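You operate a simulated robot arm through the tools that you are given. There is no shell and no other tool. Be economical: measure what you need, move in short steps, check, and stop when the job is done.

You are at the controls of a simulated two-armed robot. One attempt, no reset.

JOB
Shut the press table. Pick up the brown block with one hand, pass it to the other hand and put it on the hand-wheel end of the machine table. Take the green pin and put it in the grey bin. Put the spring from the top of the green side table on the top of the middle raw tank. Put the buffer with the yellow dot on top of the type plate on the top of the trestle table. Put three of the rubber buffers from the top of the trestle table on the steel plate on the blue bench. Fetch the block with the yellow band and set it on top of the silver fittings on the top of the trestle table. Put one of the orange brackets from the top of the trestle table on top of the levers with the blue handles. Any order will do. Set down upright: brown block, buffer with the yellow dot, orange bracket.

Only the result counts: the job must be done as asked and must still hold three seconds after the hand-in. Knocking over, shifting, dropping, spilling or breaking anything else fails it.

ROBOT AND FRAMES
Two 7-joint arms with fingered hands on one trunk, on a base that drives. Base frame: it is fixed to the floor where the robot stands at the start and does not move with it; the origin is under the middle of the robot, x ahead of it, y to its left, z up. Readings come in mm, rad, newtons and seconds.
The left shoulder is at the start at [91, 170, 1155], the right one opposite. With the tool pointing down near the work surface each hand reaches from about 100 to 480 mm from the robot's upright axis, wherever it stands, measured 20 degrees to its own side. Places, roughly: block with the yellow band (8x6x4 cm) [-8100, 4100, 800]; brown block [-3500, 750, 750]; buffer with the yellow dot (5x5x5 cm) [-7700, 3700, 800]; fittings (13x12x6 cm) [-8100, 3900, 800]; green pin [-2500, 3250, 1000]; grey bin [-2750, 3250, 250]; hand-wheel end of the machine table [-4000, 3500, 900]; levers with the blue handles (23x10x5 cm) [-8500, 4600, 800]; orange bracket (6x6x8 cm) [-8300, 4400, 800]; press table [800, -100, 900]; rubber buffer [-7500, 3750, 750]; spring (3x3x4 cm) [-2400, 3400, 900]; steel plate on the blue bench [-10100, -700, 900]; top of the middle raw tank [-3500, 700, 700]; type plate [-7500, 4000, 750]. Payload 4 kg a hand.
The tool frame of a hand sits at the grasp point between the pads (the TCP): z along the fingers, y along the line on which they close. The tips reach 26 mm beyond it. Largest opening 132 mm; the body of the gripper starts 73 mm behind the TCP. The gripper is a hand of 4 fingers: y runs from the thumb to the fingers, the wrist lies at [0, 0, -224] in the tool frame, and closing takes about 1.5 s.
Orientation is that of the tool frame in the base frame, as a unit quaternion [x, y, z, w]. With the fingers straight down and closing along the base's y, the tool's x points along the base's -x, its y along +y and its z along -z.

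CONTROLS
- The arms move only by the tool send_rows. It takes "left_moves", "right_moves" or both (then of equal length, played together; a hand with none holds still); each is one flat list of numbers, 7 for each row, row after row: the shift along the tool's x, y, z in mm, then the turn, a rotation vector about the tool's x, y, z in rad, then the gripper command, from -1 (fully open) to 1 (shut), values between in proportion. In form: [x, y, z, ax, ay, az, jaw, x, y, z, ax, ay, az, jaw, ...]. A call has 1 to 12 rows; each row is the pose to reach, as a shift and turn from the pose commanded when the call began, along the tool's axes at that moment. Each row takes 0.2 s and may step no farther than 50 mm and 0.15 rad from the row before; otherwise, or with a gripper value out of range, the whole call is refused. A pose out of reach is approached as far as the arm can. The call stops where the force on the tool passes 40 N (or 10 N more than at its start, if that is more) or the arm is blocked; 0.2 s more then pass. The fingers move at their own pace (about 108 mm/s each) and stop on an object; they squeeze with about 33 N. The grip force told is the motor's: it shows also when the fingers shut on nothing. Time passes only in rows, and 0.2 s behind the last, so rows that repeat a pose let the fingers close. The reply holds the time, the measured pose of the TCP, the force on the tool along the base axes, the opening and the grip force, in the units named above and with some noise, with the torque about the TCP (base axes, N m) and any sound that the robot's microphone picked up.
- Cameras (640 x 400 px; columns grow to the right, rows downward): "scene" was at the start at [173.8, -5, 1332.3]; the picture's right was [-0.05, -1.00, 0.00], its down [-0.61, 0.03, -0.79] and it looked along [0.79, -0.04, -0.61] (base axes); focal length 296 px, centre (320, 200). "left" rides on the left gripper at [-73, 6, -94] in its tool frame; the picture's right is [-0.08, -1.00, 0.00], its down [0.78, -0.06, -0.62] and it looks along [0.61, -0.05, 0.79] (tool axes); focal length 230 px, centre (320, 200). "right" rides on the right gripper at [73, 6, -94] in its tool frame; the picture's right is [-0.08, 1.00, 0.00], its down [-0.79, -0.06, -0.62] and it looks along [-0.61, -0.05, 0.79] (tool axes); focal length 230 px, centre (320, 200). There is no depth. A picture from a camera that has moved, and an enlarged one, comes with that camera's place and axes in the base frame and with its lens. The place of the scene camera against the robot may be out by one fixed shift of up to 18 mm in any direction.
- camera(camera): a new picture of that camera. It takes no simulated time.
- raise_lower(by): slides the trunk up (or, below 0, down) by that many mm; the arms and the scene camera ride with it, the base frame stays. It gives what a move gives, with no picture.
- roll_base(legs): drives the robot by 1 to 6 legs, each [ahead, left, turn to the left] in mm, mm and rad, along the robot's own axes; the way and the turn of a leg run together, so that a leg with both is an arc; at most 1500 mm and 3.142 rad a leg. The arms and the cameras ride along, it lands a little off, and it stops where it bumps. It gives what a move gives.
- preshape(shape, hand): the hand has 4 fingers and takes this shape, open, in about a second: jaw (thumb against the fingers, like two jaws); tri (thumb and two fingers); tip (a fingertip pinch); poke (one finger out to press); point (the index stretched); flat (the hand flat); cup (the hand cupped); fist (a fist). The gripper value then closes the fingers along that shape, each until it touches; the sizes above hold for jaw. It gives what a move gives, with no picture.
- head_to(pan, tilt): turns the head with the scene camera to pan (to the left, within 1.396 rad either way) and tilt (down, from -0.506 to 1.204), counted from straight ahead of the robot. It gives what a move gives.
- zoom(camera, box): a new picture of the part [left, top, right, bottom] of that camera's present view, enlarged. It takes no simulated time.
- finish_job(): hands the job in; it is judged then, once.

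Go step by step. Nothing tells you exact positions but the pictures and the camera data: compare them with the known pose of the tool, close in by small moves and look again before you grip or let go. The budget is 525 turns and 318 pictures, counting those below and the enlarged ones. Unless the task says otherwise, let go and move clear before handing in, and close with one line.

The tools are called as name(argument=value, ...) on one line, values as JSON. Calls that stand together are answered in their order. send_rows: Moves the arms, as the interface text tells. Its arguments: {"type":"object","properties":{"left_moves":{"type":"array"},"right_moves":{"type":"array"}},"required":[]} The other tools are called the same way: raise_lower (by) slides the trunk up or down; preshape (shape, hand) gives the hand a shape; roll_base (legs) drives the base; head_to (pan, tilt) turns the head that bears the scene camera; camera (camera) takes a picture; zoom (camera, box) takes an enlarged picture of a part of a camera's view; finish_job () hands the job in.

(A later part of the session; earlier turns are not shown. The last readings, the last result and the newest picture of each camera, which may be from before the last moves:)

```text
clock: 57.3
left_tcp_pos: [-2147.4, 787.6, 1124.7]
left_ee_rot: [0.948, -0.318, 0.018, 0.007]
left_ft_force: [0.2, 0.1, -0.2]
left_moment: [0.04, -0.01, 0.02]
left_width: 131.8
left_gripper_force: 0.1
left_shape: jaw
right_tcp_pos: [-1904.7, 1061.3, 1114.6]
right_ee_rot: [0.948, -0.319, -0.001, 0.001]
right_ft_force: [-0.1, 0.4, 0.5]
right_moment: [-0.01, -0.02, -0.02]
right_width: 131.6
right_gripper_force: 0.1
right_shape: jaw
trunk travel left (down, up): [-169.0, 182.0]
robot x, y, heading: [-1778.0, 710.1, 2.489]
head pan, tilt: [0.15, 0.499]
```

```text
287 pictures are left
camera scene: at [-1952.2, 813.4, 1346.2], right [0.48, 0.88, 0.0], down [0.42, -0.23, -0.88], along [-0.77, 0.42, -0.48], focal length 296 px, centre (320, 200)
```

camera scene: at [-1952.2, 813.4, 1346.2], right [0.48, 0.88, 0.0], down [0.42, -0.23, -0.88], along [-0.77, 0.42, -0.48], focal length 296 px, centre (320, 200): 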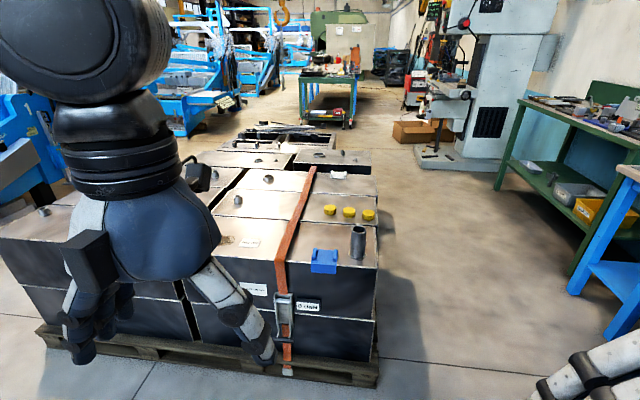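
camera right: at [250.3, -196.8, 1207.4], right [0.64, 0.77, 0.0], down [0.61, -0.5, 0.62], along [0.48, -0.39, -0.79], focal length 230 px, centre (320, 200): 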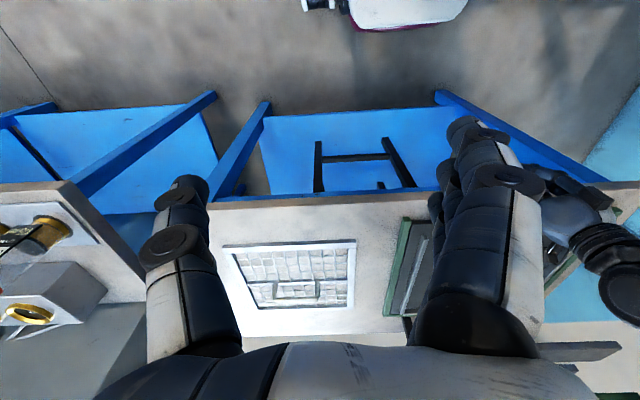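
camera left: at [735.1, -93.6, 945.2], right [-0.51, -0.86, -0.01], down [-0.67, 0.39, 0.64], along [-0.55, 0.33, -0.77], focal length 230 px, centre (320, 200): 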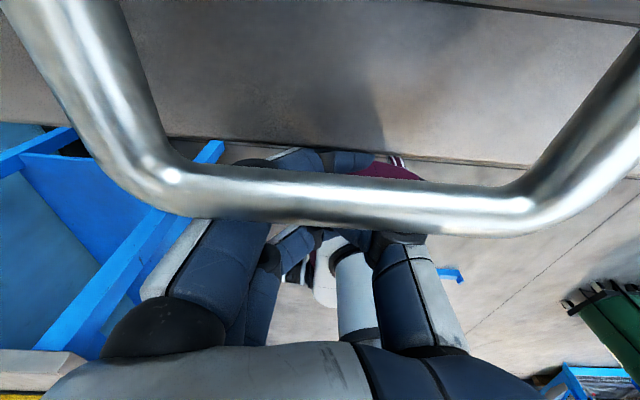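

The pallet tanks are ahead, but my left arm hides the left part where the brown block should be. I'll drive closer, past the barrier, and shift left.

roll_base(legs=[[350, 0, 0.04], [0, 500, 0]])

head_to(pan=-0.1, tilt=0.6)

camera(camera="scene")

head_to(pan=0.9, tilt=0.5)

camera(camera="scene")

```text
clock: 62.1
left_tcp_pos: [-2709.9, 575.1, 1124.4]
left_ee_rot: [0.954, -0.3, 0.018, 0.007]
left_ft_force: [-0.1, -0.1, -0.3]
left_moment: [0.01, 0.0, 0.0]
left_width: 132.0
left_gripper_force: 0.1
left_shape: jaw
right_tcp_pos: [-2477.1, 856.8, 1113.4]
right_ee_rot: [0.954, -0.3, -0.001, 0.0]
right_ft_force: [1.0, 0.2, 0.7]
right_moment: [0.0, -0.03, 0.0]
right_width: 132.0
right_gripper_force: 0.0
right_shape: jaw
trunk travel left (down, up): [-169.0, 182.0]
robot x, y, heading: [-2345.1, 513.5, 2.53]
head pan, tilt: [0.15, 0.499]
```

```text
clock: 62.8
left_tcp_pos: [-2710.3, 576.6, 1124.3]
left_ee_rot: [0.953, -0.301, 0.018, 0.007]
left_ft_force: [-0.9, 0.7, 0.4]
left_moment: [0.04, 0.02, -0.02]
left_width: 131.7
left_gripper_force: 0.1
left_shape: jaw
right_tcp_pos: [-2477.7, 857.9, 1113.5]
right_ee_rot: [0.954, -0.301, 0.0, 0.002]
right_ft_force: [-0.2, -0.2, -0.3]
right_moment: [0.02, 0.03, 0.0]
right_width: 132.1
right_gripper_force: 0.1
right_shape: jaw
trunk travel left (down, up): [-169.0, 182.0]
robot x, y, heading: [-2344.0, 510.9, 2.534]
head pan, tilt: [-0.099, 0.6]
```

```text
286 pictures are left
camera scene: at [-2501.3, 626.1, 1337.1], right [0.65, 0.76, 0.0], down [0.43, -0.37, -0.83], along [-0.63, 0.54, -0.56], focal length 296 px, centre (320, 200)
```

scene: 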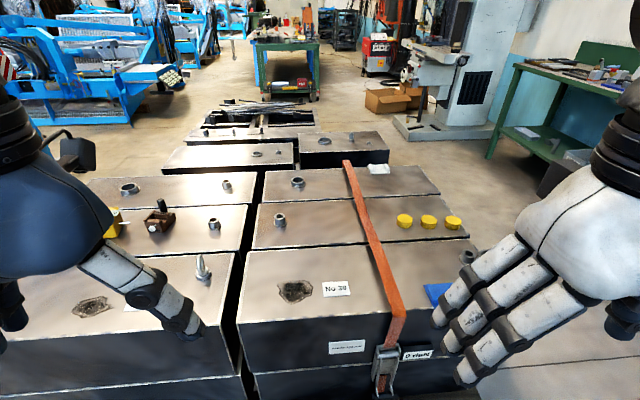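

```text
clock: 64.1
left_tcp_pos: [-2710.5, 575.4, 1125.6]
left_ee_rot: [0.954, -0.299, 0.018, 0.006]
left_ft_force: [-0.8, -0.2, -0.1]
left_moment: [0.02, 0.0, -0.03]
left_width: 132.0
left_gripper_force: 0.0
left_shape: jaw
right_tcp_pos: [-2477.6, 858.1, 1113.3]
right_ee_rot: [0.954, -0.3, 0.0, 0.001]
right_ft_force: [-0.2, -0.2, -0.1]
right_moment: [0.02, 0.01, 0.01]
right_width: 131.8
right_gripper_force: 0.1
right_shape: jaw
trunk travel left (down, up): [-169.0, 182.0]
robot x, y, heading: [-2343.4, 512.6, 2.533]
head pan, tilt: [0.901, 0.499]
```

```text
285 pictures are left
camera scene: at [-2521.5, 542.6, 1346.2], right [-0.29, 0.96, 0.0], down [0.46, 0.14, -0.88], along [-0.84, -0.25, -0.48], focal length 296 px, centre (320, 200)
```

scene: 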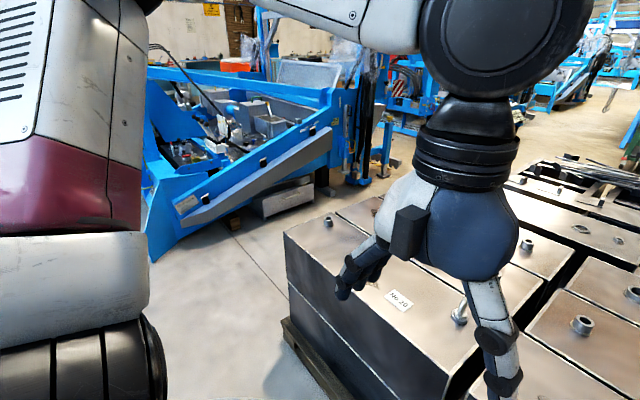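

The brown block is on the second tank of the left row, near [-3475, 730, 720]. I'll zoom in on it.

head_to(pan=0.1, tilt=0.6)

send_rows(left_moves=[30, 20, -20, 0, 0, 0, -1, 30, 60, -40, 0, 0, 0, -1, 30, 100, -50, 0, 0, 0, -1])

zoom(camera="scene", box=[100, 120, 420, 320])

```text
clock: 65.2
left_tcp_pos: [-2709.8, 577.1, 1124.9]
left_ee_rot: [0.954, -0.3, 0.018, 0.007]
left_ft_force: [-0.3, 0.7, -0.1]
left_moment: [0.03, 0.01, 0.03]
left_width: 131.8
left_gripper_force: 0.0
left_shape: jaw
right_tcp_pos: [-2476.0, 858.3, 1114.4]
right_ee_rot: [0.954, -0.301, 0.0, 0.001]
right_ft_force: [1.1, 0.4, 0.7]
right_moment: [-0.02, -0.01, 0.0]
right_width: 131.8
right_gripper_force: 0.0
right_shape: jaw
trunk travel left (down, up): [-169.0, 182.0]
robot x, y, heading: [-2340.2, 514.6, 2.533]
head pan, tilt: [0.099, 0.6]
```

```text
clock: 66.0
left_tcp_pos: [-2745.8, 476.7, 1176.5]
left_ee_rot: [0.954, -0.3, 0.018, 0.007]
left_ft_force: [0.5, 0.5, 0.5]
left_moment: [0.03, 0.02, -0.01]
left_width: 131.9
left_gripper_force: 0.1
left_shape: jaw
right_tcp_pos: [-2477.8, 856.5, 1112.7]
right_ee_rot: [0.954, -0.301, -0.001, 0.0]
right_ft_force: [0.1, -0.4, 0.5]
right_moment: [0.0, 0.02, -0.01]
right_width: 131.9
right_gripper_force: 0.1
right_shape: jaw
trunk travel left (down, up): [-169.0, 182.0]
robot x, y, heading: [-2345.2, 511.2, 2.531]
head pan, tilt: [0.099, 0.6]
```

```text
2.00 times, centred on (260, 220) of scene
camera zoom: at [-2511.7, 610.5, 1337.2], right [0.49, 0.87, 0.0], down [0.49, -0.28, -0.83], along [-0.72, 0.4, -0.56], focal length 591 px, centre (440, 160)
```

zoom: 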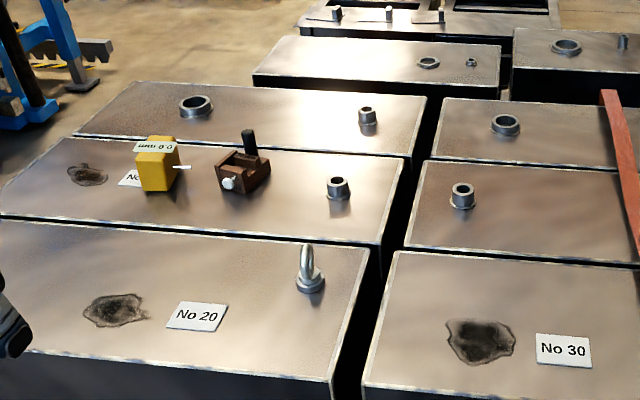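

The brown block, with a dark stud on top, is near [-3420, 715, 720] on the middle tank of the left row, which is also the spring's destination. I'll drive up to the pallet so the left hand can reach it.

roll_base(legs=[[0, 300, 0], [330, 0, 0]])

head_to(pan=0.1, tilt=0.85)

camera(camera="scene")

camera(camera="left")

```text
clock: 70.0
left_tcp_pos: [-3184.8, 429.3, 1176.0]
left_ee_rot: [0.952, -0.305, 0.017, 0.007]
left_ft_force: [0.2, -1.1, 0.3]
left_moment: [0.03, 0.01, 0.01]
left_width: 132.1
left_gripper_force: 0.1
left_shape: jaw
right_tcp_pos: [-2911.2, 804.8, 1113.6]
right_ee_rot: [0.951, -0.308, -0.001, 0.0]
right_ft_force: [0.2, 0.5, 0.3]
right_moment: [0.03, 0.0, -0.02]
right_width: 132.0
right_gripper_force: 0.1
right_shape: jaw
trunk travel left (down, up): [-169.0, 182.0]
robot x, y, heading: [-2783.4, 457.9, 2.519]
head pan, tilt: [0.099, 0.6]
stopped in leg 2: the robot was blocked; the commanded pose is now the measured one
```

```text
clock: 70.7
left_tcp_pos: [-3184.3, 430.2, 1177.3]
left_ee_rot: [0.952, -0.306, 0.017, 0.007]
left_ft_force: [-0.2, 0.1, -0.5]
left_moment: [0.0, -0.01, -0.01]
left_width: 131.9
left_gripper_force: 0.1
left_shape: jaw
right_tcp_pos: [-2911.5, 805.3, 1114.0]
right_ee_rot: [0.952, -0.308, 0.0, 0.001]
right_ft_force: [-0.6, -1.3, -0.2]
right_moment: [-0.01, -0.01, 0.0]
right_width: 131.8
right_gripper_force: 0.0
right_shape: jaw
trunk travel left (down, up): [-169.0, 182.0]
robot x, y, heading: [-2783.4, 457.0, 2.518]
head pan, tilt: [0.099, 0.85]
```

```text
283 pictures are left
camera scene: at [-2939.6, 554.9, 1316.3], right [0.5, 0.87, 0.0], down [0.65, -0.38, -0.66], along [-0.57, 0.33, -0.75], focal length 296 px, centre (320, 200)
```

scene: 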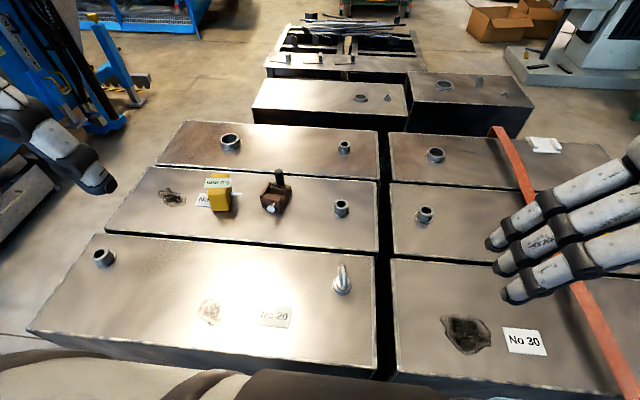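

```text
282 pictures are left
camera left: at [-3248.8, 470.9, 1266.8], right [0.52, 0.86, -0.01], down [0.65, -0.39, 0.65], along [0.55, -0.34, -0.76], focal length 230 px, centre (320, 200)
```

left: 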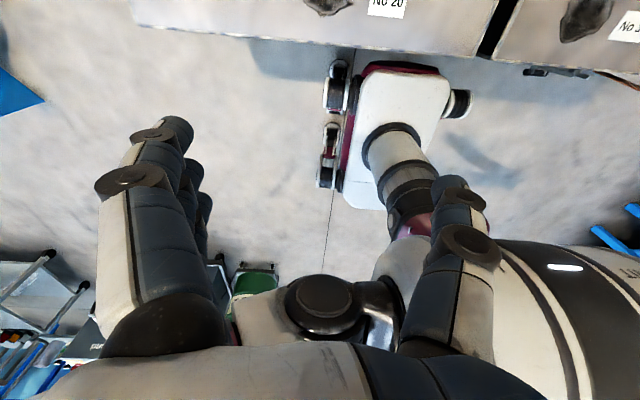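

The base touches the pallet, so it can go no closer. The block is about 690 mm ahead of the axis and 175 mm left, so I'll lower the trunk and reach out high to check.

raise_lower(by=-120)

send_rows(left_moves=[-40, -10, 0, 0, 0, 0, -1, -80, -20, 0, 0, 0, 0, -1, -120, -30, 0, 0, 0, 0, -1, -160, -40, 0, 0, 0, 0, -1, -200, -50, 20, 0, 0, 0, -1, -240, -60, 40, 0, 0, 0, -1, -280, -70, 60, 0, 0, 0, -1, -310, -71, 80, 0, 0, 0, -1])

camera(camera="left")

camera(camera="scene")

```text
clock: 72.2
left_tcp_pos: [-3195.1, 437.3, 1047.8]
left_ee_rot: [0.951, -0.305, 0.045, 0.017]
left_ft_force: [-0.7, 0.3, 0.0]
left_moment: [0.02, 0.04, 0.02]
left_width: 131.9
left_gripper_force: 0.1
left_shape: jaw
right_tcp_pos: [-2943.1, 828.4, 949.8]
right_ee_rot: [0.945, -0.306, 0.109, 0.036]
right_ft_force: [0.7, -0.6, 0.2]
right_moment: [0.0, 0.02, 0.02]
right_width: 132.1
right_gripper_force: 0.1
right_shape: jaw
trunk travel left (down, up): [-49.0, 302.0]
robot x, y, heading: [-2781.6, 458.9, 2.516]
head pan, tilt: [0.099, 0.85]
```

```text
clock: 74.0
left_tcp_pos: [-3401.5, 670.9, 935.8]
left_ee_rot: [0.951, -0.305, 0.046, 0.016]
left_ft_force: [-0.4, 0.3, 0.9]
left_moment: [-0.02, 0.02, -0.01]
left_width: 132.1
left_gripper_force: 0.0
left_shape: jaw
right_tcp_pos: [-2943.8, 829.8, 947.8]
right_ee_rot: [0.945, -0.306, 0.11, 0.036]
right_ft_force: [-1.1, 0.8, 0.0]
right_moment: [-0.05, -0.01, 0.01]
right_width: 131.8
right_gripper_force: 0.0
right_shape: jaw
trunk travel left (down, up): [-49.0, 302.0]
robot x, y, heading: [-2783.5, 458.5, 2.522]
head pan, tilt: [0.099, 0.85]
```

```text
281 pictures are left
camera left: at [-3470.5, 714.2, 1021.4], right [0.52, 0.86, -0.01], down [0.62, -0.37, 0.69], along [0.59, -0.36, -0.72], focal length 230 px, centre (320, 200)
```

left: 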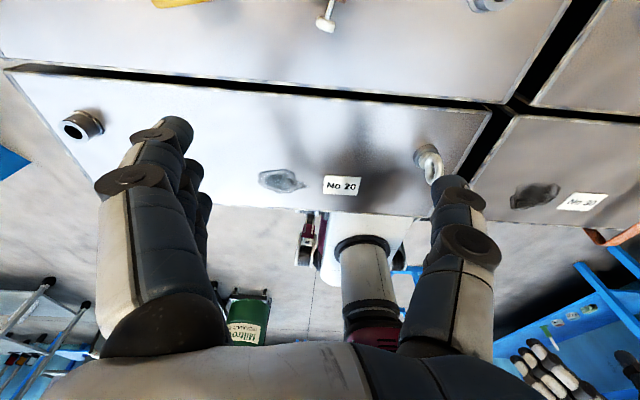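

```text
280 pictures are left
camera scene: at [-3041.0, 628.1, 1178.5], right [0.5, 0.87, 0.0], down [0.65, -0.38, -0.66], along [-0.57, 0.33, -0.75], focal length 296 px, centre (320, 200)
```

scene: 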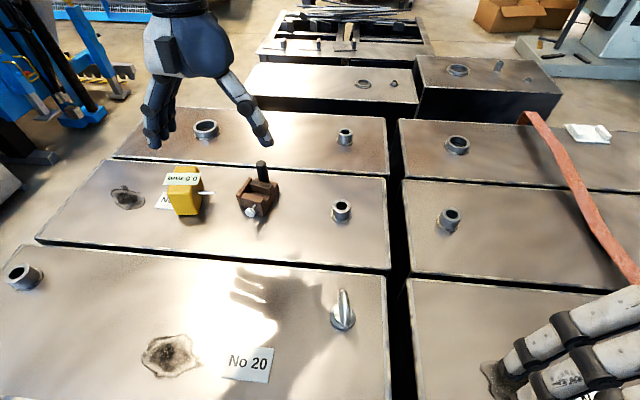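

Lowering the trunk also leans it forward, so the block is well within reach now. I'll zoom in to see its shape and orientation.

zoom(camera="scene", box=[150, 140, 310, 240])

send_rows(left_moves=[-35, 0, 10, 0, -0.07, 0, -1, -70, 0, 20, 0, -0.14, 0, -1])

camera(camera="left")

```text
4.00 times, centred on (230, 190) of scene
camera zoom: at [-3041.0, 628.1, 1178.5], right [0.5, 0.87, 0.0], down [0.65, -0.38, -0.66], along [-0.57, 0.33, -0.75], focal length 1183 px, centre (680, 240)
```

zoom: 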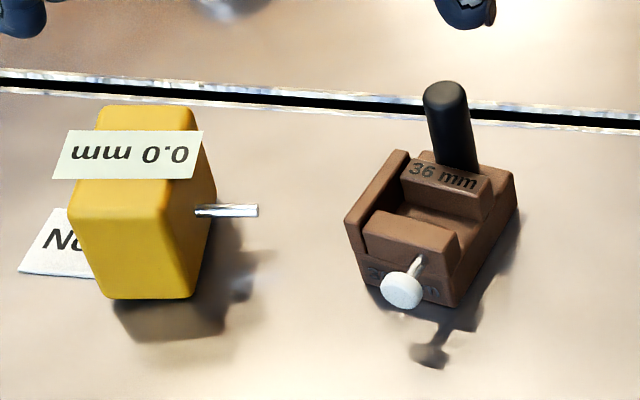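

```text
clock: 74.6
left_tcp_pos: [-3459.1, 708.2, 909.3]
left_ee_rot: [0.952, -0.306, -0.02, -0.005]
left_ft_force: [0.7, -0.2, -0.5]
left_moment: [-0.03, -0.01, -0.02]
left_width: 131.8
left_gripper_force: 0.1
left_shape: jaw
right_tcp_pos: [-2943.6, 828.8, 947.4]
right_ee_rot: [0.946, -0.305, 0.109, 0.036]
right_ft_force: [0.1, -0.1, -0.1]
right_moment: [0.02, -0.01, -0.01]
right_width: 132.0
right_gripper_force: 0.0
right_shape: jaw
trunk travel left (down, up): [-49.0, 302.0]
robot x, y, heading: [-2777.4, 459.9, 2.517]
head pan, tilt: [0.099, 0.85]
```

```text
278 pictures are left
camera left: at [-3517.3, 745.0, 1005.6], right [0.52, 0.86, 0.0], down [0.7, -0.42, 0.58], along [0.5, -0.3, -0.81], focal length 230 px, centre (320, 200)
```

left: 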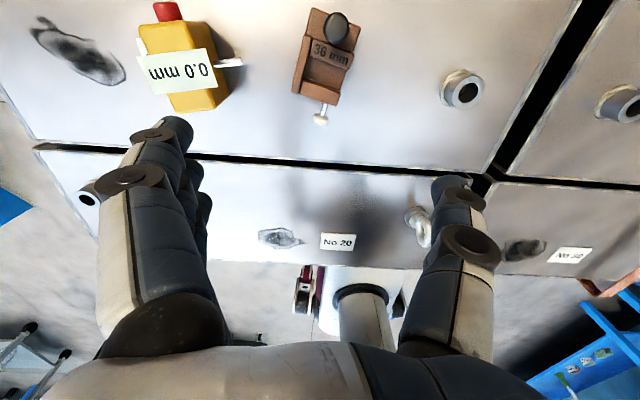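

The block is a brown body about 52 x 70 x 45 mm, with a black upright rod at its rear. A hand-over needs one hand on the body and one on the rod, so I'll inspect the narrower hand shapes on the right hand first.

preshape(hand="right", shape="tip")

camera(camera="right")

camera(camera="scene")

preshape(hand="right", shape="tri")

camera(camera="right")

camera(camera="scene")

```text
clock: 75.5
left_tcp_pos: [-3458.9, 709.5, 909.7]
left_ee_rot: [0.952, -0.306, -0.02, -0.005]
left_ft_force: [-0.1, -0.3, -0.2]
left_moment: [0.0, -0.03, 0.02]
left_width: 131.8
left_gripper_force: 0.0
left_shape: jaw
right_tcp_pos: [-2943.8, 828.8, 948.0]
right_ee_rot: [0.945, -0.305, 0.109, 0.036]
right_ft_force: [-0.7, -1.4, 0.1]
right_moment: [0.02, -0.01, -0.03]
right_width: 131.7
right_gripper_force: 0.1
right_shape: tip
trunk travel left (down, up): [-49.0, 302.0]
robot x, y, heading: [-2782.5, 460.2, 2.519]
head pan, tilt: [0.099, 0.85]
```

```text
277 pictures are left
camera right: at [-2907.0, 796.0, 1055.6], right [-0.64, -0.76, -0.02], down [-0.7, 0.58, 0.42], along [-0.31, 0.28, -0.91], focal length 230 px, centre (320, 200)
```

right: 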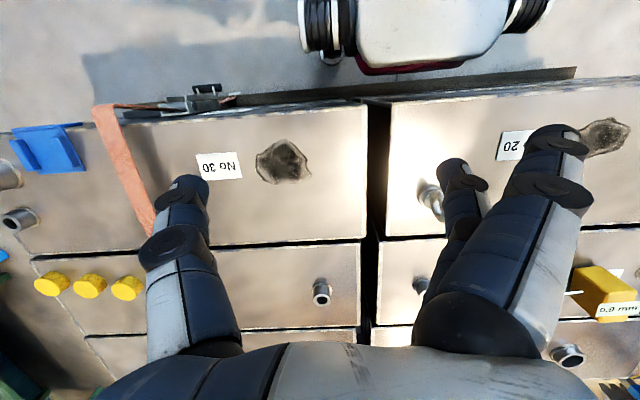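

```text
276 pictures are left
camera scene: at [-3040.7, 627.6, 1178.7], right [0.5, 0.87, 0.0], down [0.65, -0.38, -0.66], along [-0.57, 0.33, -0.75], focal length 296 px, centre (320, 200)
```

scene: 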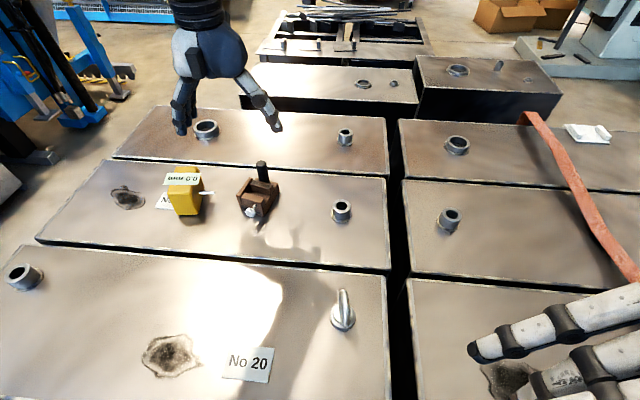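

```text
clock: 76.4
left_tcp_pos: [-3457.9, 708.2, 910.6]
left_ee_rot: [0.952, -0.305, -0.021, -0.005]
left_ft_force: [0.4, -0.1, -0.3]
left_moment: [0.02, 0.03, 0.03]
left_width: 131.8
left_gripper_force: 0.0
left_shape: jaw
right_tcp_pos: [-2942.8, 828.7, 948.4]
right_ee_rot: [0.945, -0.306, 0.109, 0.036]
right_ft_force: [-0.3, 0.4, -0.5]
right_moment: [0.03, 0.03, 0.01]
right_width: 131.7
right_gripper_force: 0.1
right_shape: tri
trunk travel left (down, up): [-49.0, 302.0]
robot x, y, heading: [-2777.6, 457.2, 2.52]
head pan, tilt: [0.099, 0.85]
```

```text
275 pictures are left
camera right: at [-2907.0, 796.0, 1055.6], right [-0.64, -0.76, -0.02], down [-0.7, 0.58, 0.42], along [-0.31, 0.28, -0.91], focal length 230 px, centre (320, 200)
```

right: 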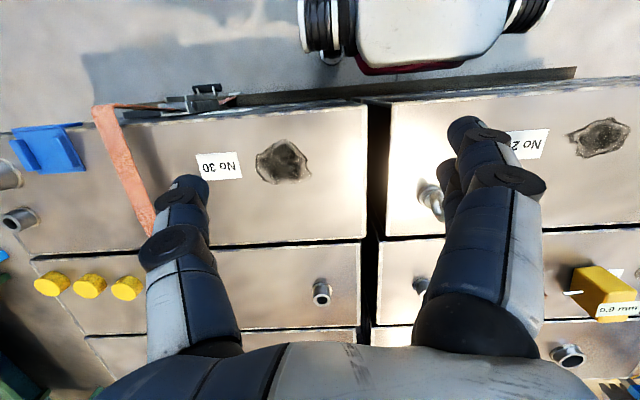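

```text
274 pictures are left
camera scene: at [-3040.7, 627.6, 1178.7], right [0.5, 0.87, 0.0], down [0.65, -0.38, -0.66], along [-0.57, 0.33, -0.75], focal length 296 px, centre (320, 200)
```

scene: 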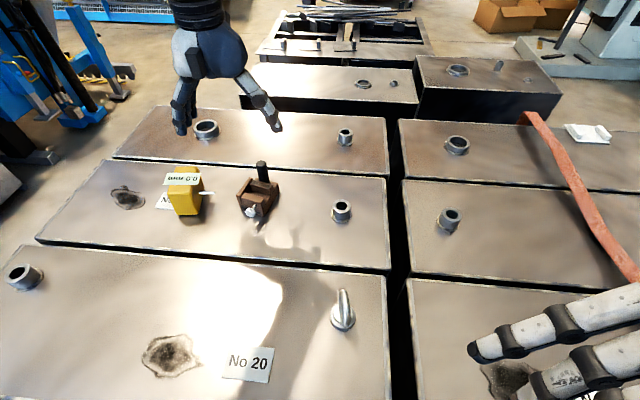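

The rod top looks to be near [-3515, 760, 760] and the tank top near z = 677. The plan is for the left hand to lift the block by the rod from above, then for the right hand to take the body from the robot's side. First I'll align the left hand above the rod.

send_rows(left_moves=[-30, -4, 10, 0, 0.02, 0.08, -1, -60, -8, 25, 0, 0.04, 0.16, -0.5, -77, -9, 40, 0, 0.04, 0.17, -0.3])

camera(camera="left")

camera(camera="scene")

```text
clock: 77.2
left_tcp_pos: [-3514.2, 763.7, 872.5]
left_ee_rot: [0.923, -0.385, -0.002, 0.004]
left_ft_force: [0.2, 0.2, 0.0]
left_moment: [0.0, -0.02, -0.03]
left_width: 86.1
left_gripper_force: 0.0
left_shape: jaw
right_tcp_pos: [-2943.3, 829.1, 947.7]
right_ee_rot: [0.945, -0.305, 0.109, 0.037]
right_ft_force: [0.1, -0.4, 0.4]
right_moment: [0.03, 0.01, 0.0]
right_width: 131.9
right_gripper_force: 0.1
right_shape: tri
trunk travel left (down, up): [-49.0, 302.0]
robot x, y, heading: [-2781.5, 459.2, 2.523]
head pan, tilt: [0.099, 0.85]
```

```text
273 pictures are left
camera left: at [-3567.6, 812.4, 966.3], right [0.66, 0.76, -0.01], down [0.6, -0.51, 0.62], along [0.46, -0.41, -0.79], focal length 230 px, centre (320, 200)
```

left: 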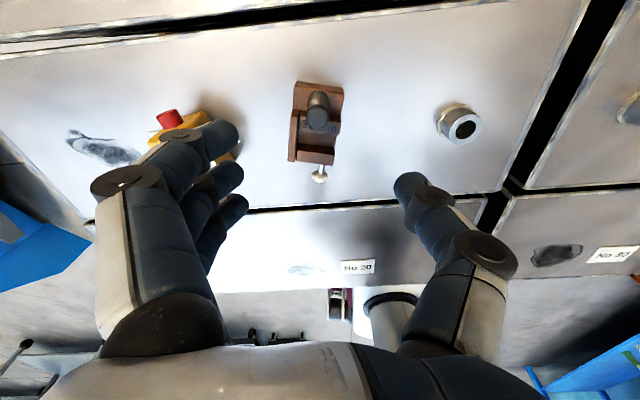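

```text
272 pictures are left
camera scene: at [-3041.1, 627.9, 1178.5], right [0.5, 0.87, 0.0], down [0.65, -0.38, -0.66], along [-0.57, 0.33, -0.75], focal length 296 px, centre (320, 200)
```

scene: 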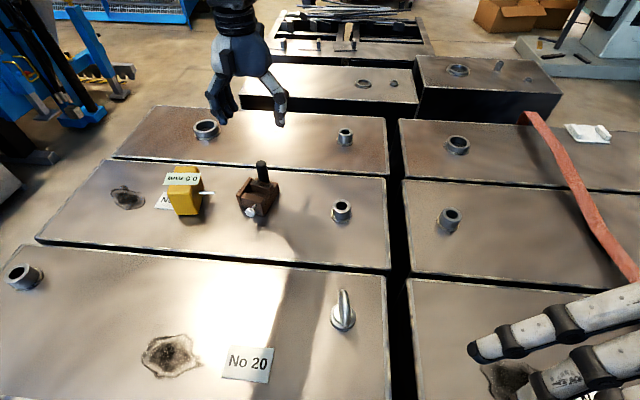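

The rod is close to being under the hand, but its height is uncertain. I'll descend 60 mm and measure again.

send_rows(left_moves=[0, 0, 30, 0, 0, 0, -0.3, 0, 0, 60, 0, 0, 0, -0.3])

camera(camera="left")

zoom(camera="scene", box=[150, 80, 310, 240])

```text
clock: 77.8
left_tcp_pos: [-3514.0, 762.9, 811.8]
left_ee_rot: [0.922, -0.386, -0.002, 0.003]
left_ft_force: [-0.3, -0.6, 1.0]
left_moment: [0.0, -0.02, 0.0]
left_width: 86.2
left_gripper_force: 0.1
left_shape: jaw
right_tcp_pos: [-2944.4, 828.8, 947.7]
right_ee_rot: [0.945, -0.306, 0.11, 0.036]
right_ft_force: [0.3, 0.0, -0.2]
right_moment: [0.05, 0.0, 0.01]
right_width: 132.1
right_gripper_force: 0.1
right_shape: tri
trunk travel left (down, up): [-49.0, 302.0]
robot x, y, heading: [-2781.6, 456.5, 2.515]
head pan, tilt: [0.099, 0.85]
```

```text
271 pictures are left
camera left: at [-3567.8, 811.7, 905.3], right [0.66, 0.76, -0.01], down [0.6, -0.51, 0.62], along [0.46, -0.41, -0.79], focal length 230 px, centre (320, 200)
```

left: 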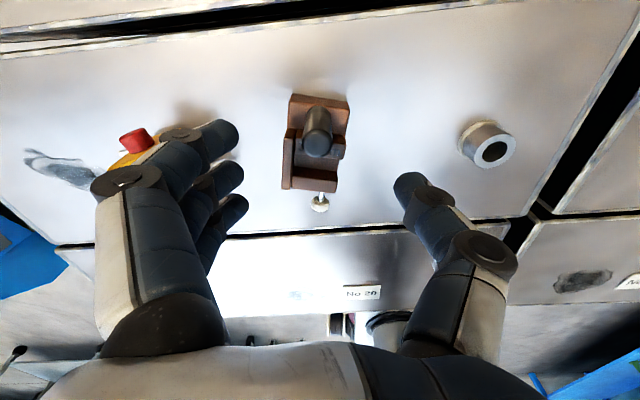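

```text
2.50 times, centred on (230, 160) of scene
camera zoom: at [-3041.0, 627.9, 1178.5], right [0.5, 0.87, 0.0], down [0.65, -0.38, -0.66], along [-0.57, 0.33, -0.75], focal length 739 px, centre (545, 300)
```

zoom: 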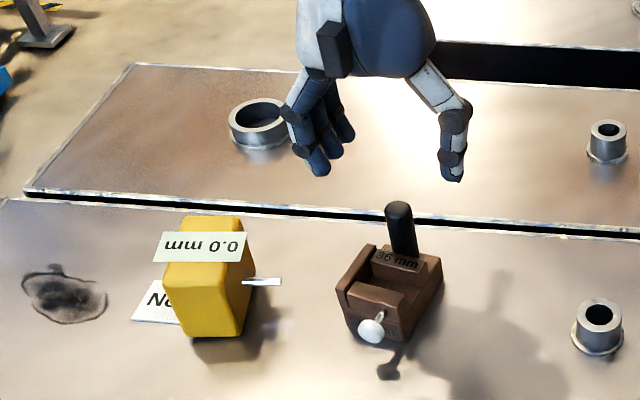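

With the near end read as the rod's top, both views agree: the top is at z ≈ 752, right on the tool axis. I'll descend to z ≈ 740 and check the clearance.

send_rows(left_moves=[0, 0, 25, 0, 0, 0, -0.1, 0, 0, 50, 0, 0, 0, -0.1])

camera(camera="left")

zoom(camera="scene", box=[150, 100, 330, 240])

```text
clock: 78.4
left_tcp_pos: [-3513.1, 761.6, 764.1]
left_ee_rot: [0.923, -0.386, -0.001, 0.003]
left_ft_force: [1.4, -0.4, 1.1]
left_moment: [0.01, 0.01, 0.01]
left_width: 73.8
left_gripper_force: 0.0
left_shape: jaw
right_tcp_pos: [-2943.3, 828.3, 948.5]
right_ee_rot: [0.945, -0.306, 0.109, 0.036]
right_ft_force: [-0.5, 0.1, -0.7]
right_moment: [0.0, 0.03, -0.03]
right_width: 131.9
right_gripper_force: 0.1
right_shape: tri
trunk travel left (down, up): [-49.0, 302.0]
robot x, y, heading: [-2782.8, 454.8, 2.52]
head pan, tilt: [0.099, 0.85]
```

```text
269 pictures are left
camera left: at [-3566.5, 810.4, 857.3], right [0.65, 0.76, -0.01], down [0.6, -0.51, 0.62], along [0.46, -0.41, -0.79], focal length 230 px, centre (320, 200)
```

left: 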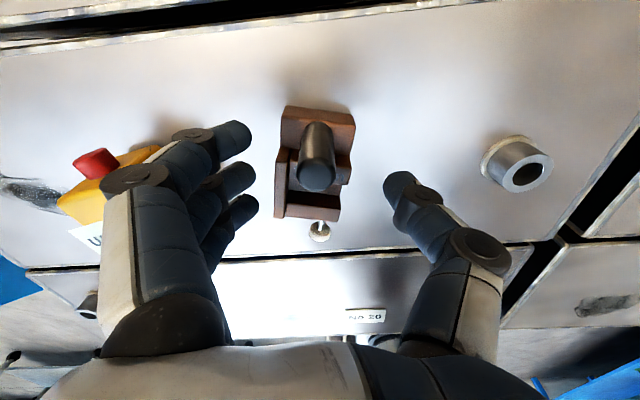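

```text
2.86 times, centred on (240, 170) of scene
camera zoom: at [-3040.9, 627.7, 1178.6], right [0.5, 0.87, 0.0], down [0.65, -0.38, -0.66], along [-0.57, 0.33, -0.75], focal length 845 px, centre (549, 286)
```

zoom: 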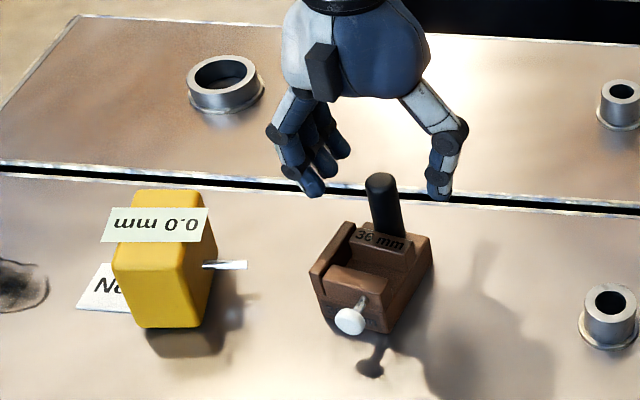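

The rod is on the axis with its top at z ≈ 746. I'll descend 30 mm and close on the rod.

send_rows(left_moves=[0, 0, 15, 0, 0, 0, -0.1, 0, 0, 30, 0, 0, 0, -0.1])

send_rows(left_moves=[0, 0, 0, 0, 0, 0, 0.5, 0, 0, 0, 0, 0, 0, 1, 0, 0, 0, 0, 0, 0, 1, 0, 0, 0, 0, 0, 0, 1, 0, 0, 0, 0, 0, 0, 1])

camera(camera="left")

zoom(camera="scene", box=[150, 100, 330, 240])

```text
clock: 79.0
left_tcp_pos: [-3514.7, 763.3, 733.4]
left_ee_rot: [0.923, -0.385, -0.002, 0.002]
left_ft_force: [-0.1, 0.1, -0.3]
left_moment: [0.0, 0.05, 0.01]
left_width: 73.5
left_gripper_force: 0.2
left_shape: jaw
right_tcp_pos: [-2943.5, 828.3, 946.9]
right_ee_rot: [0.945, -0.306, 0.109, 0.036]
right_ft_force: [0.7, -0.6, 0.0]
right_moment: [0.01, 0.03, -0.01]
right_width: 132.1
right_gripper_force: 0.0
right_shape: tri
trunk travel left (down, up): [-49.0, 302.0]
robot x, y, heading: [-2776.4, 460.5, 2.518]
head pan, tilt: [0.099, 0.85]
```

```text
clock: 80.2
left_tcp_pos: [-3513.9, 763.7, 734.6]
left_ee_rot: [0.922, -0.386, -0.002, 0.002]
left_ft_force: [-1.6, 2.2, 7.2]
left_moment: [-0.19, 0.2, -0.01]
left_width: 3.1
left_gripper_force: 32.8
left_shape: jaw
right_tcp_pos: [-2942.4, 827.9, 949.0]
right_ee_rot: [0.945, -0.305, 0.109, 0.036]
right_ft_force: [-0.4, -0.8, 0.5]
right_moment: [-0.03, -0.03, 0.03]
right_width: 131.9
right_gripper_force: 0.0
right_shape: tri
trunk travel left (down, up): [-49.0, 302.0]
robot x, y, heading: [-2781.1, 456.0, 2.52]
head pan, tilt: [0.099, 0.85]
```

```text
267 pictures are left
camera left: at [-3567.5, 811.9, 828.3], right [0.65, 0.76, -0.01], down [0.6, -0.51, 0.61], along [0.46, -0.41, -0.79], focal length 230 px, centre (320, 200)
```

left: 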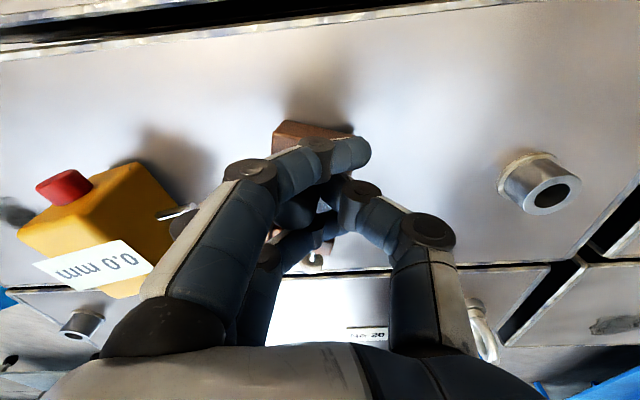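

```text
2.86 times, centred on (240, 170) of scene
camera zoom: at [-3040.0, 627.3, 1179.1], right [0.5, 0.87, 0.0], down [0.65, -0.38, -0.66], along [-0.57, 0.33, -0.75], focal length 845 px, centre (549, 286)
```

zoom: 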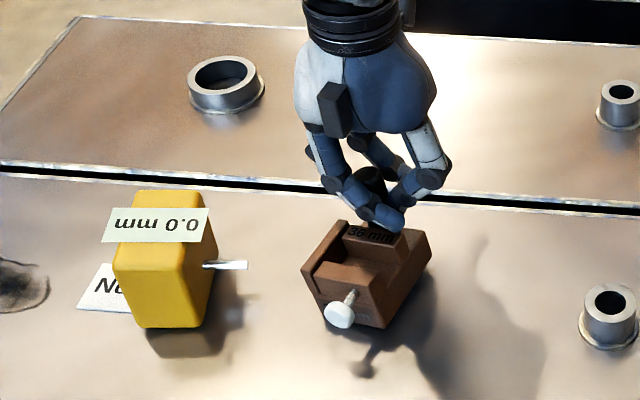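

The fingers have wrapped around the rod. I'll lift 60 mm and check that the block comes along upright.

send_rows(left_moves=[0, 0, -10, 0, 0, 0, 1, 0, 0, -25, 0, 0, 0, 1, 0, 0, -45, 0, 0, 0, 1, 0, 0, -65, 0, 0, 0, 1])

zoom(camera="scene", box=[150, 60, 350, 240])

camera(camera="left")

```text
clock: 81.2
left_tcp_pos: [-3515.5, 763.7, 796.4]
left_ee_rot: [0.923, -0.385, -0.001, 0.004]
left_ft_force: [-0.5, 0.4, -2.6]
left_moment: [0.04, 0.03, 0.01]
left_width: 2.3
left_gripper_force: 33.2
left_shape: jaw
right_tcp_pos: [-2942.8, 828.9, 948.5]
right_ee_rot: [0.945, -0.305, 0.109, 0.036]
right_ft_force: [-0.1, -0.4, 0.3]
right_moment: [0.01, 0.01, 0.03]
right_width: 131.9
right_gripper_force: 0.1
right_shape: tri
trunk travel left (down, up): [-49.0, 302.0]
robot x, y, heading: [-2784.3, 458.5, 2.517]
head pan, tilt: [0.099, 0.85]
```

```text
2.22 times, centred on (250, 150) of scene
camera zoom: at [-3040.6, 627.5, 1178.8], right [0.5, 0.87, 0.0], down [0.65, -0.38, -0.66], along [-0.57, 0.33, -0.75], focal length 657 px, centre (476, 311)
```

zoom: 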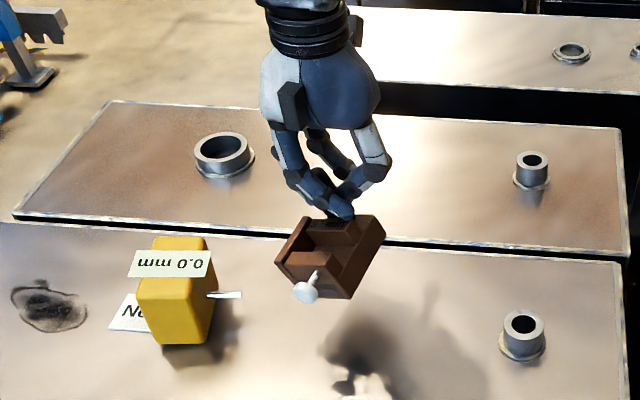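

```text
264 pictures are left
camera left: at [-3569.8, 812.2, 889.8], right [0.65, 0.76, -0.01], down [0.6, -0.51, 0.62], along [0.46, -0.41, -0.79], focal length 230 px, centre (320, 200)
```

left: 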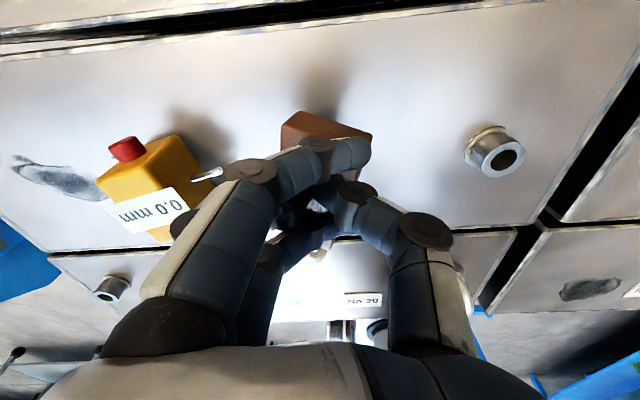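

The block is lifted and hangs upright. I'll lift more, straighten the trunk and back away from the pallet for the hand-over.

send_rows(left_moves=[0, 0, -40, 0, 0, 0, 1, 0, 0, -80, 0, 0, 0, 1, 0, 0, -120, 0, 0, 0, 1])

raise_lower(by=120)

roll_base(legs=[[-350, 0, 0]])

preshape(hand="right", shape="jaw")

camera(camera="scene")

```text
clock: 82.0
left_tcp_pos: [-3515.3, 762.5, 917.4]
left_ee_rot: [0.922, -0.386, -0.003, 0.003]
left_ft_force: [0.0, 0.0, -1.4]
left_moment: [0.05, 0.05, -0.05]
left_width: 2.2
left_gripper_force: 33.1
left_shape: jaw
right_tcp_pos: [-2942.4, 828.8, 949.1]
right_ee_rot: [0.945, -0.305, 0.11, 0.036]
right_ft_force: [0.3, -0.6, -1.1]
right_moment: [0.0, -0.02, -0.02]
right_width: 131.9
right_gripper_force: 0.1
right_shape: tri
trunk travel left (down, up): [-49.0, 302.0]
robot x, y, heading: [-2779.6, 459.5, 2.519]
head pan, tilt: [0.099, 0.85]
```

```text
clock: 83.5
left_tcp_pos: [-3494.8, 748.8, 1126.3]
left_ee_rot: [0.921, -0.384, -0.068, -0.012]
left_ft_force: [-0.4, -0.1, -2.1]
left_moment: [0.07, 0.03, -0.01]
left_width: 2.5
left_gripper_force: 32.5
left_shape: jaw
right_tcp_pos: [-2944.0, 828.0, 1067.6]
right_ee_rot: [0.945, -0.305, 0.11, 0.037]
right_ft_force: [1.0, -1.1, -0.3]
right_moment: [0.01, -0.01, -0.01]
right_width: 131.8
right_gripper_force: 0.0
right_shape: tri
trunk travel left (down, up): [-169.0, 182.0]
robot x, y, heading: [-2781.2, 464.3, 2.519]
head pan, tilt: [0.099, 0.85]
```

```text
clock: 85.8
left_tcp_pos: [-3215.0, 542.7, 1129.7]
left_ee_rot: [0.922, -0.38, -0.069, -0.012]
left_ft_force: [0.6, 0.5, -2.8]
left_moment: [0.03, 0.06, -0.02]
left_width: 2.4
left_gripper_force: 32.5
left_shape: jaw
right_tcp_pos: [-2666.3, 625.5, 1068.8]
right_ee_rot: [0.947, -0.301, 0.109, 0.035]
right_ft_force: [0.6, 0.2, 0.1]
right_moment: [-0.01, 0.03, -0.02]
right_width: 132.2
right_gripper_force: 0.0
right_shape: tri
trunk travel left (down, up): [-169.0, 182.0]
robot x, y, heading: [-2499.9, 260.8, 2.526]
head pan, tilt: [0.099, 0.85]
```

```text
clock: 86.7
left_tcp_pos: [-3215.6, 542.9, 1128.3]
left_ee_rot: [0.923, -0.379, -0.068, -0.012]
left_ft_force: [-0.3, 0.2, -1.3]
left_moment: [0.04, 0.03, 0.02]
left_width: 2.5
left_gripper_force: 33.2
left_shape: jaw
right_tcp_pos: [-2666.2, 628.4, 1068.3]
right_ee_rot: [0.947, -0.301, 0.109, 0.035]
right_ft_force: [0.4, 0.0, 0.3]
right_moment: [0.02, -0.01, -0.02]
right_width: 131.9
right_gripper_force: 0.0
right_shape: jaw
trunk travel left (down, up): [-169.0, 182.0]
robot x, y, heading: [-2501.3, 262.3, 2.522]
head pan, tilt: [0.099, 0.85]
```

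```text
263 pictures are left
camera scene: at [-2660.7, 354.0, 1316.2], right [0.49, 0.87, 0.0], down [0.65, -0.37, -0.66], along [-0.57, 0.33, -0.75], focal length 296 px, centre (320, 200)
```

scene: 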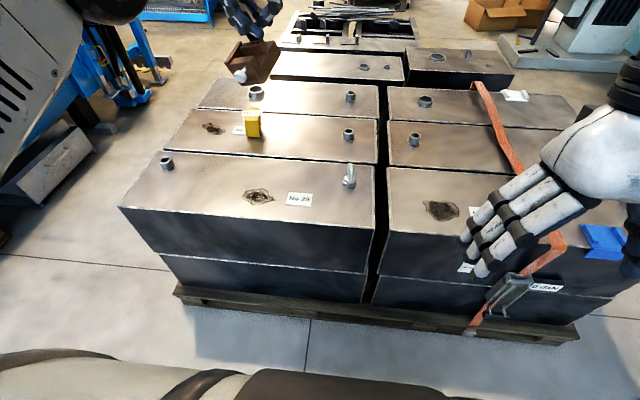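

Now I'll bring the left hand with the block in front of the chest and level it.

send_rows(left_moves=[27, -21, 7, 0, 0.017, -0.02, 1, 54, -43, 15, 0, 0.035, -0.04, 1, 81, -64, 22, 0, 0.052, -0.06, 1, 108, -86, 30, 0, 0.07, -0.08, 1, 135, -107, 37, 0, 0.087, -0.1, 1, 162, -129, 45, 0, 0.105, -0.12, 1, 190, -150, 52, 0, 0.12, -0.14, 1, 217, -172, 60, 0, 0.138, -0.165, 1])

camera(camera="scene")

camera(camera="right")

```text
clock: 88.5
left_tcp_pos: [-2961.2, 512.8, 1044.3]
left_ee_rot: [0.959, -0.281, 0.014, -0.026]
left_ft_force: [0.6, -0.4, -1.2]
left_moment: [0.06, 0.07, -0.02]
left_width: 1.9
left_gripper_force: 33.3
left_shape: jaw
right_tcp_pos: [-2666.2, 626.3, 1069.1]
right_ee_rot: [0.947, -0.301, 0.109, 0.036]
right_ft_force: [-0.1, -0.3, -0.4]
right_moment: [-0.06, 0.04, -0.01]
right_width: 131.9
right_gripper_force: 0.1
right_shape: jaw
trunk travel left (down, up): [-169.0, 182.0]
robot x, y, heading: [-2502.0, 259.6, 2.525]
head pan, tilt: [0.099, 0.85]
```

```text
262 pictures are left
camera scene: at [-2659.1, 356.0, 1316.4], right [0.52, 0.86, 0.0], down [0.64, -0.39, -0.66], along [-0.57, 0.34, -0.75], focal length 296 px, centre (320, 200)
```

scene: 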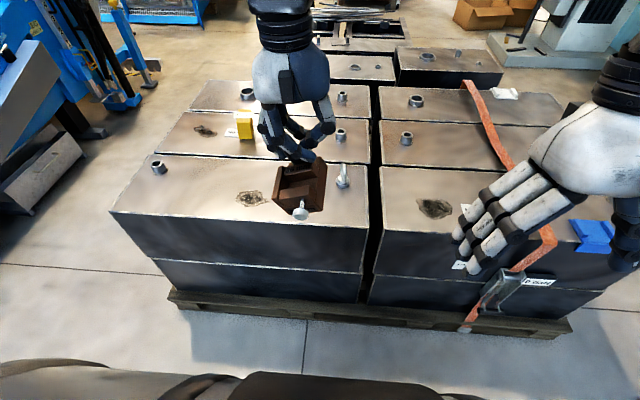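

```text
261 pictures are left
camera right: at [-2629.7, 595.4, 1175.6], right [-0.64, -0.77, -0.02], down [-0.7, 0.57, 0.42], along [-0.32, 0.28, -0.91], focal length 230 px, centre (320, 200)
```

right: 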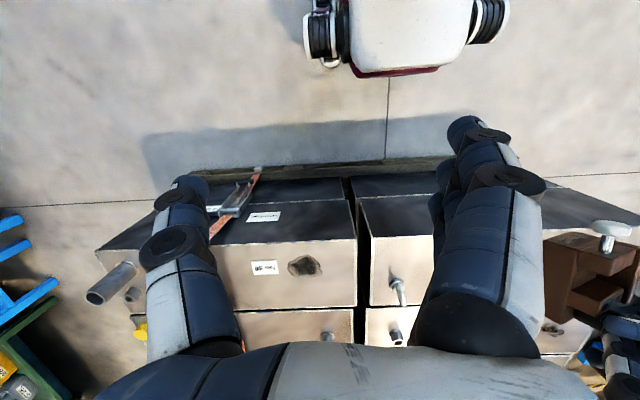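

I'll zoom in to judge the block's attitude in the hand.

zoom(camera="scene", box=[230, 80, 390, 240])

zoom(camera="right", box=[480, 180, 640, 400])

```text
2.50 times, centred on (310, 160) of scene
camera zoom: at [-2659.1, 356.0, 1316.4], right [0.52, 0.86, 0.0], down [0.64, -0.39, -0.66], along [-0.57, 0.34, -0.75], focal length 739 px, centre (345, 300)
```

zoom: 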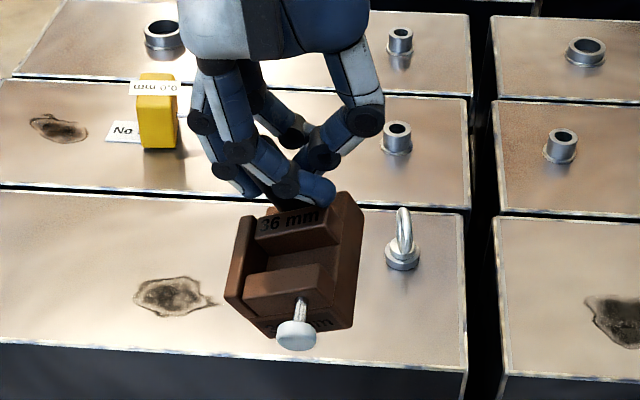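

```text
1.82 times, centred on (560, 290) of right
camera zoom: at [-2629.7, 595.4, 1175.6], right [-0.64, -0.77, -0.02], down [-0.7, 0.57, 0.42], along [-0.32, 0.28, -0.91], focal length 418 px, centre (-116, 36)
```

zoom: 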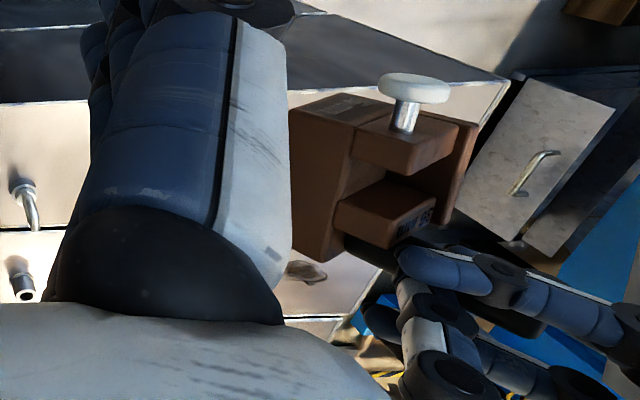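

The block is held by its rod and the body is free. I'll move it further forward and align it with my heading, while pitching the right hand to point forward.

send_rows(left_moves=[-26, -12, 0, 0, 0, 0.03, 1, -52, -24, 0, 0, 0, 0.07, 1, -78, -36, 0, 0, 0, 0.1, 1, -104, -48, 0, 0, 0, 0.14, 1, -130, -60, 0, 0, 0, 0.17, 1])

send_rows(right_moves=[-15, 4, 3, 0, -0.145, 0, -1, -29, 8, 6, 0, -0.29, 0, -1, -44, 12, 9, 0, -0.435, 0, -1, -58, 16, 12, 0, -0.58, 0, -1, -73, 20, 15, 0, -0.725, 0, -1, -88, 24, 18, 0, -0.87, 0, -1, -102, 28, 22, 0, -1.015, 0, -1, -117, 32, 25, 0, -1.16, 0, -1, -131, 36, 28, 0, -1.305, 0, -1, -146, 40, 31, 0, -1.36, 0, -1])

camera(camera="scene")

camera(camera="right")

```text
clock: 89.9
left_tcp_pos: [-3056.0, 623.5, 1057.1]
left_ee_rot: [0.937, -0.349, -0.001, -0.023]
left_ft_force: [0.8, 0.7, -1.5]
left_moment: [0.07, 0.06, -0.01]
left_width: 2.2
left_gripper_force: 33.1
left_shape: jaw
right_tcp_pos: [-2666.6, 626.7, 1068.6]
right_ee_rot: [0.947, -0.301, 0.11, 0.036]
right_ft_force: [0.3, 0.1, -0.9]
right_moment: [0.0, 0.02, 0.0]
right_width: 131.9
right_gripper_force: 0.1
right_shape: jaw
trunk travel left (down, up): [-169.0, 182.0]
robot x, y, heading: [-2500.8, 259.9, 2.525]
head pan, tilt: [0.099, 0.85]
stopped in row 5 (left hand): the arm was blocked; the commanded pose is now the measured one
```

```text
clock: 92.3
left_tcp_pos: [-3058.9, 623.4, 1058.3]
left_ee_rot: [0.937, -0.348, -0.001, -0.023]
left_ft_force: [0.4, -0.1, -1.9]
left_moment: [0.04, 0.04, 0.01]
left_width: 2.1
left_gripper_force: 32.9
left_shape: jaw
right_tcp_pos: [-2856.8, 678.9, 1197.8]
right_ee_rot: [0.777, -0.151, -0.563, -0.238]
right_ft_force: [-0.5, -0.3, 0.1]
right_moment: [-0.02, 0.03, -0.03]
right_width: 132.0
right_gripper_force: 0.1
right_shape: jaw
right hand out of reach, approached as far as the arm can: row 4, 5, 6, 7, 8, 9, 10
trunk travel left (down, up): [-169.0, 182.0]
robot x, y, heading: [-2499.5, 261.4, 2.527]
head pan, tilt: [0.099, 0.85]
stopped in row 10 (right hand): the arm was blocked; the commanded pose is now the measured one
```

```text
258 pictures are left
camera scene: at [-2661.0, 353.5, 1316.3], right [0.49, 0.87, 0.0], down [0.65, -0.37, -0.66], along [-0.57, 0.33, -0.75], focal length 296 px, centre (320, 200)
```

scene: 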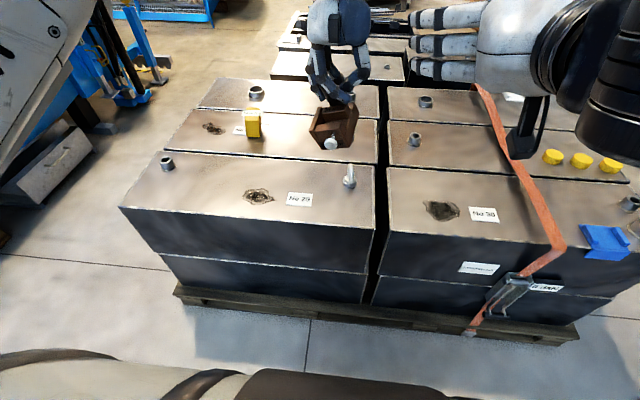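

```text
257 pictures are left
camera right: at [-2760.8, 627.4, 1150.5], right [-0.52, -0.84, -0.13], down [0.28, -0.31, 0.91], along [-0.81, 0.44, 0.39], focal length 230 px, centre (320, 200)
```

right: 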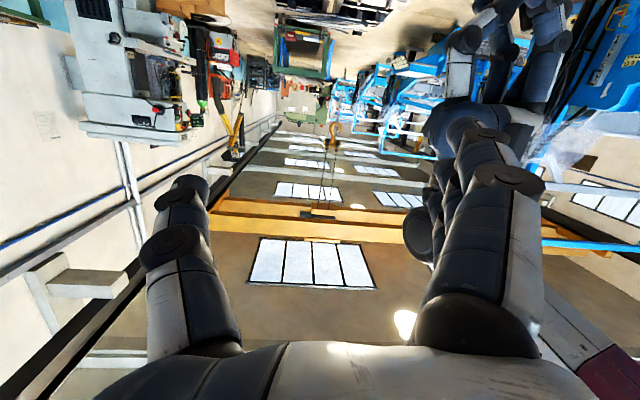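

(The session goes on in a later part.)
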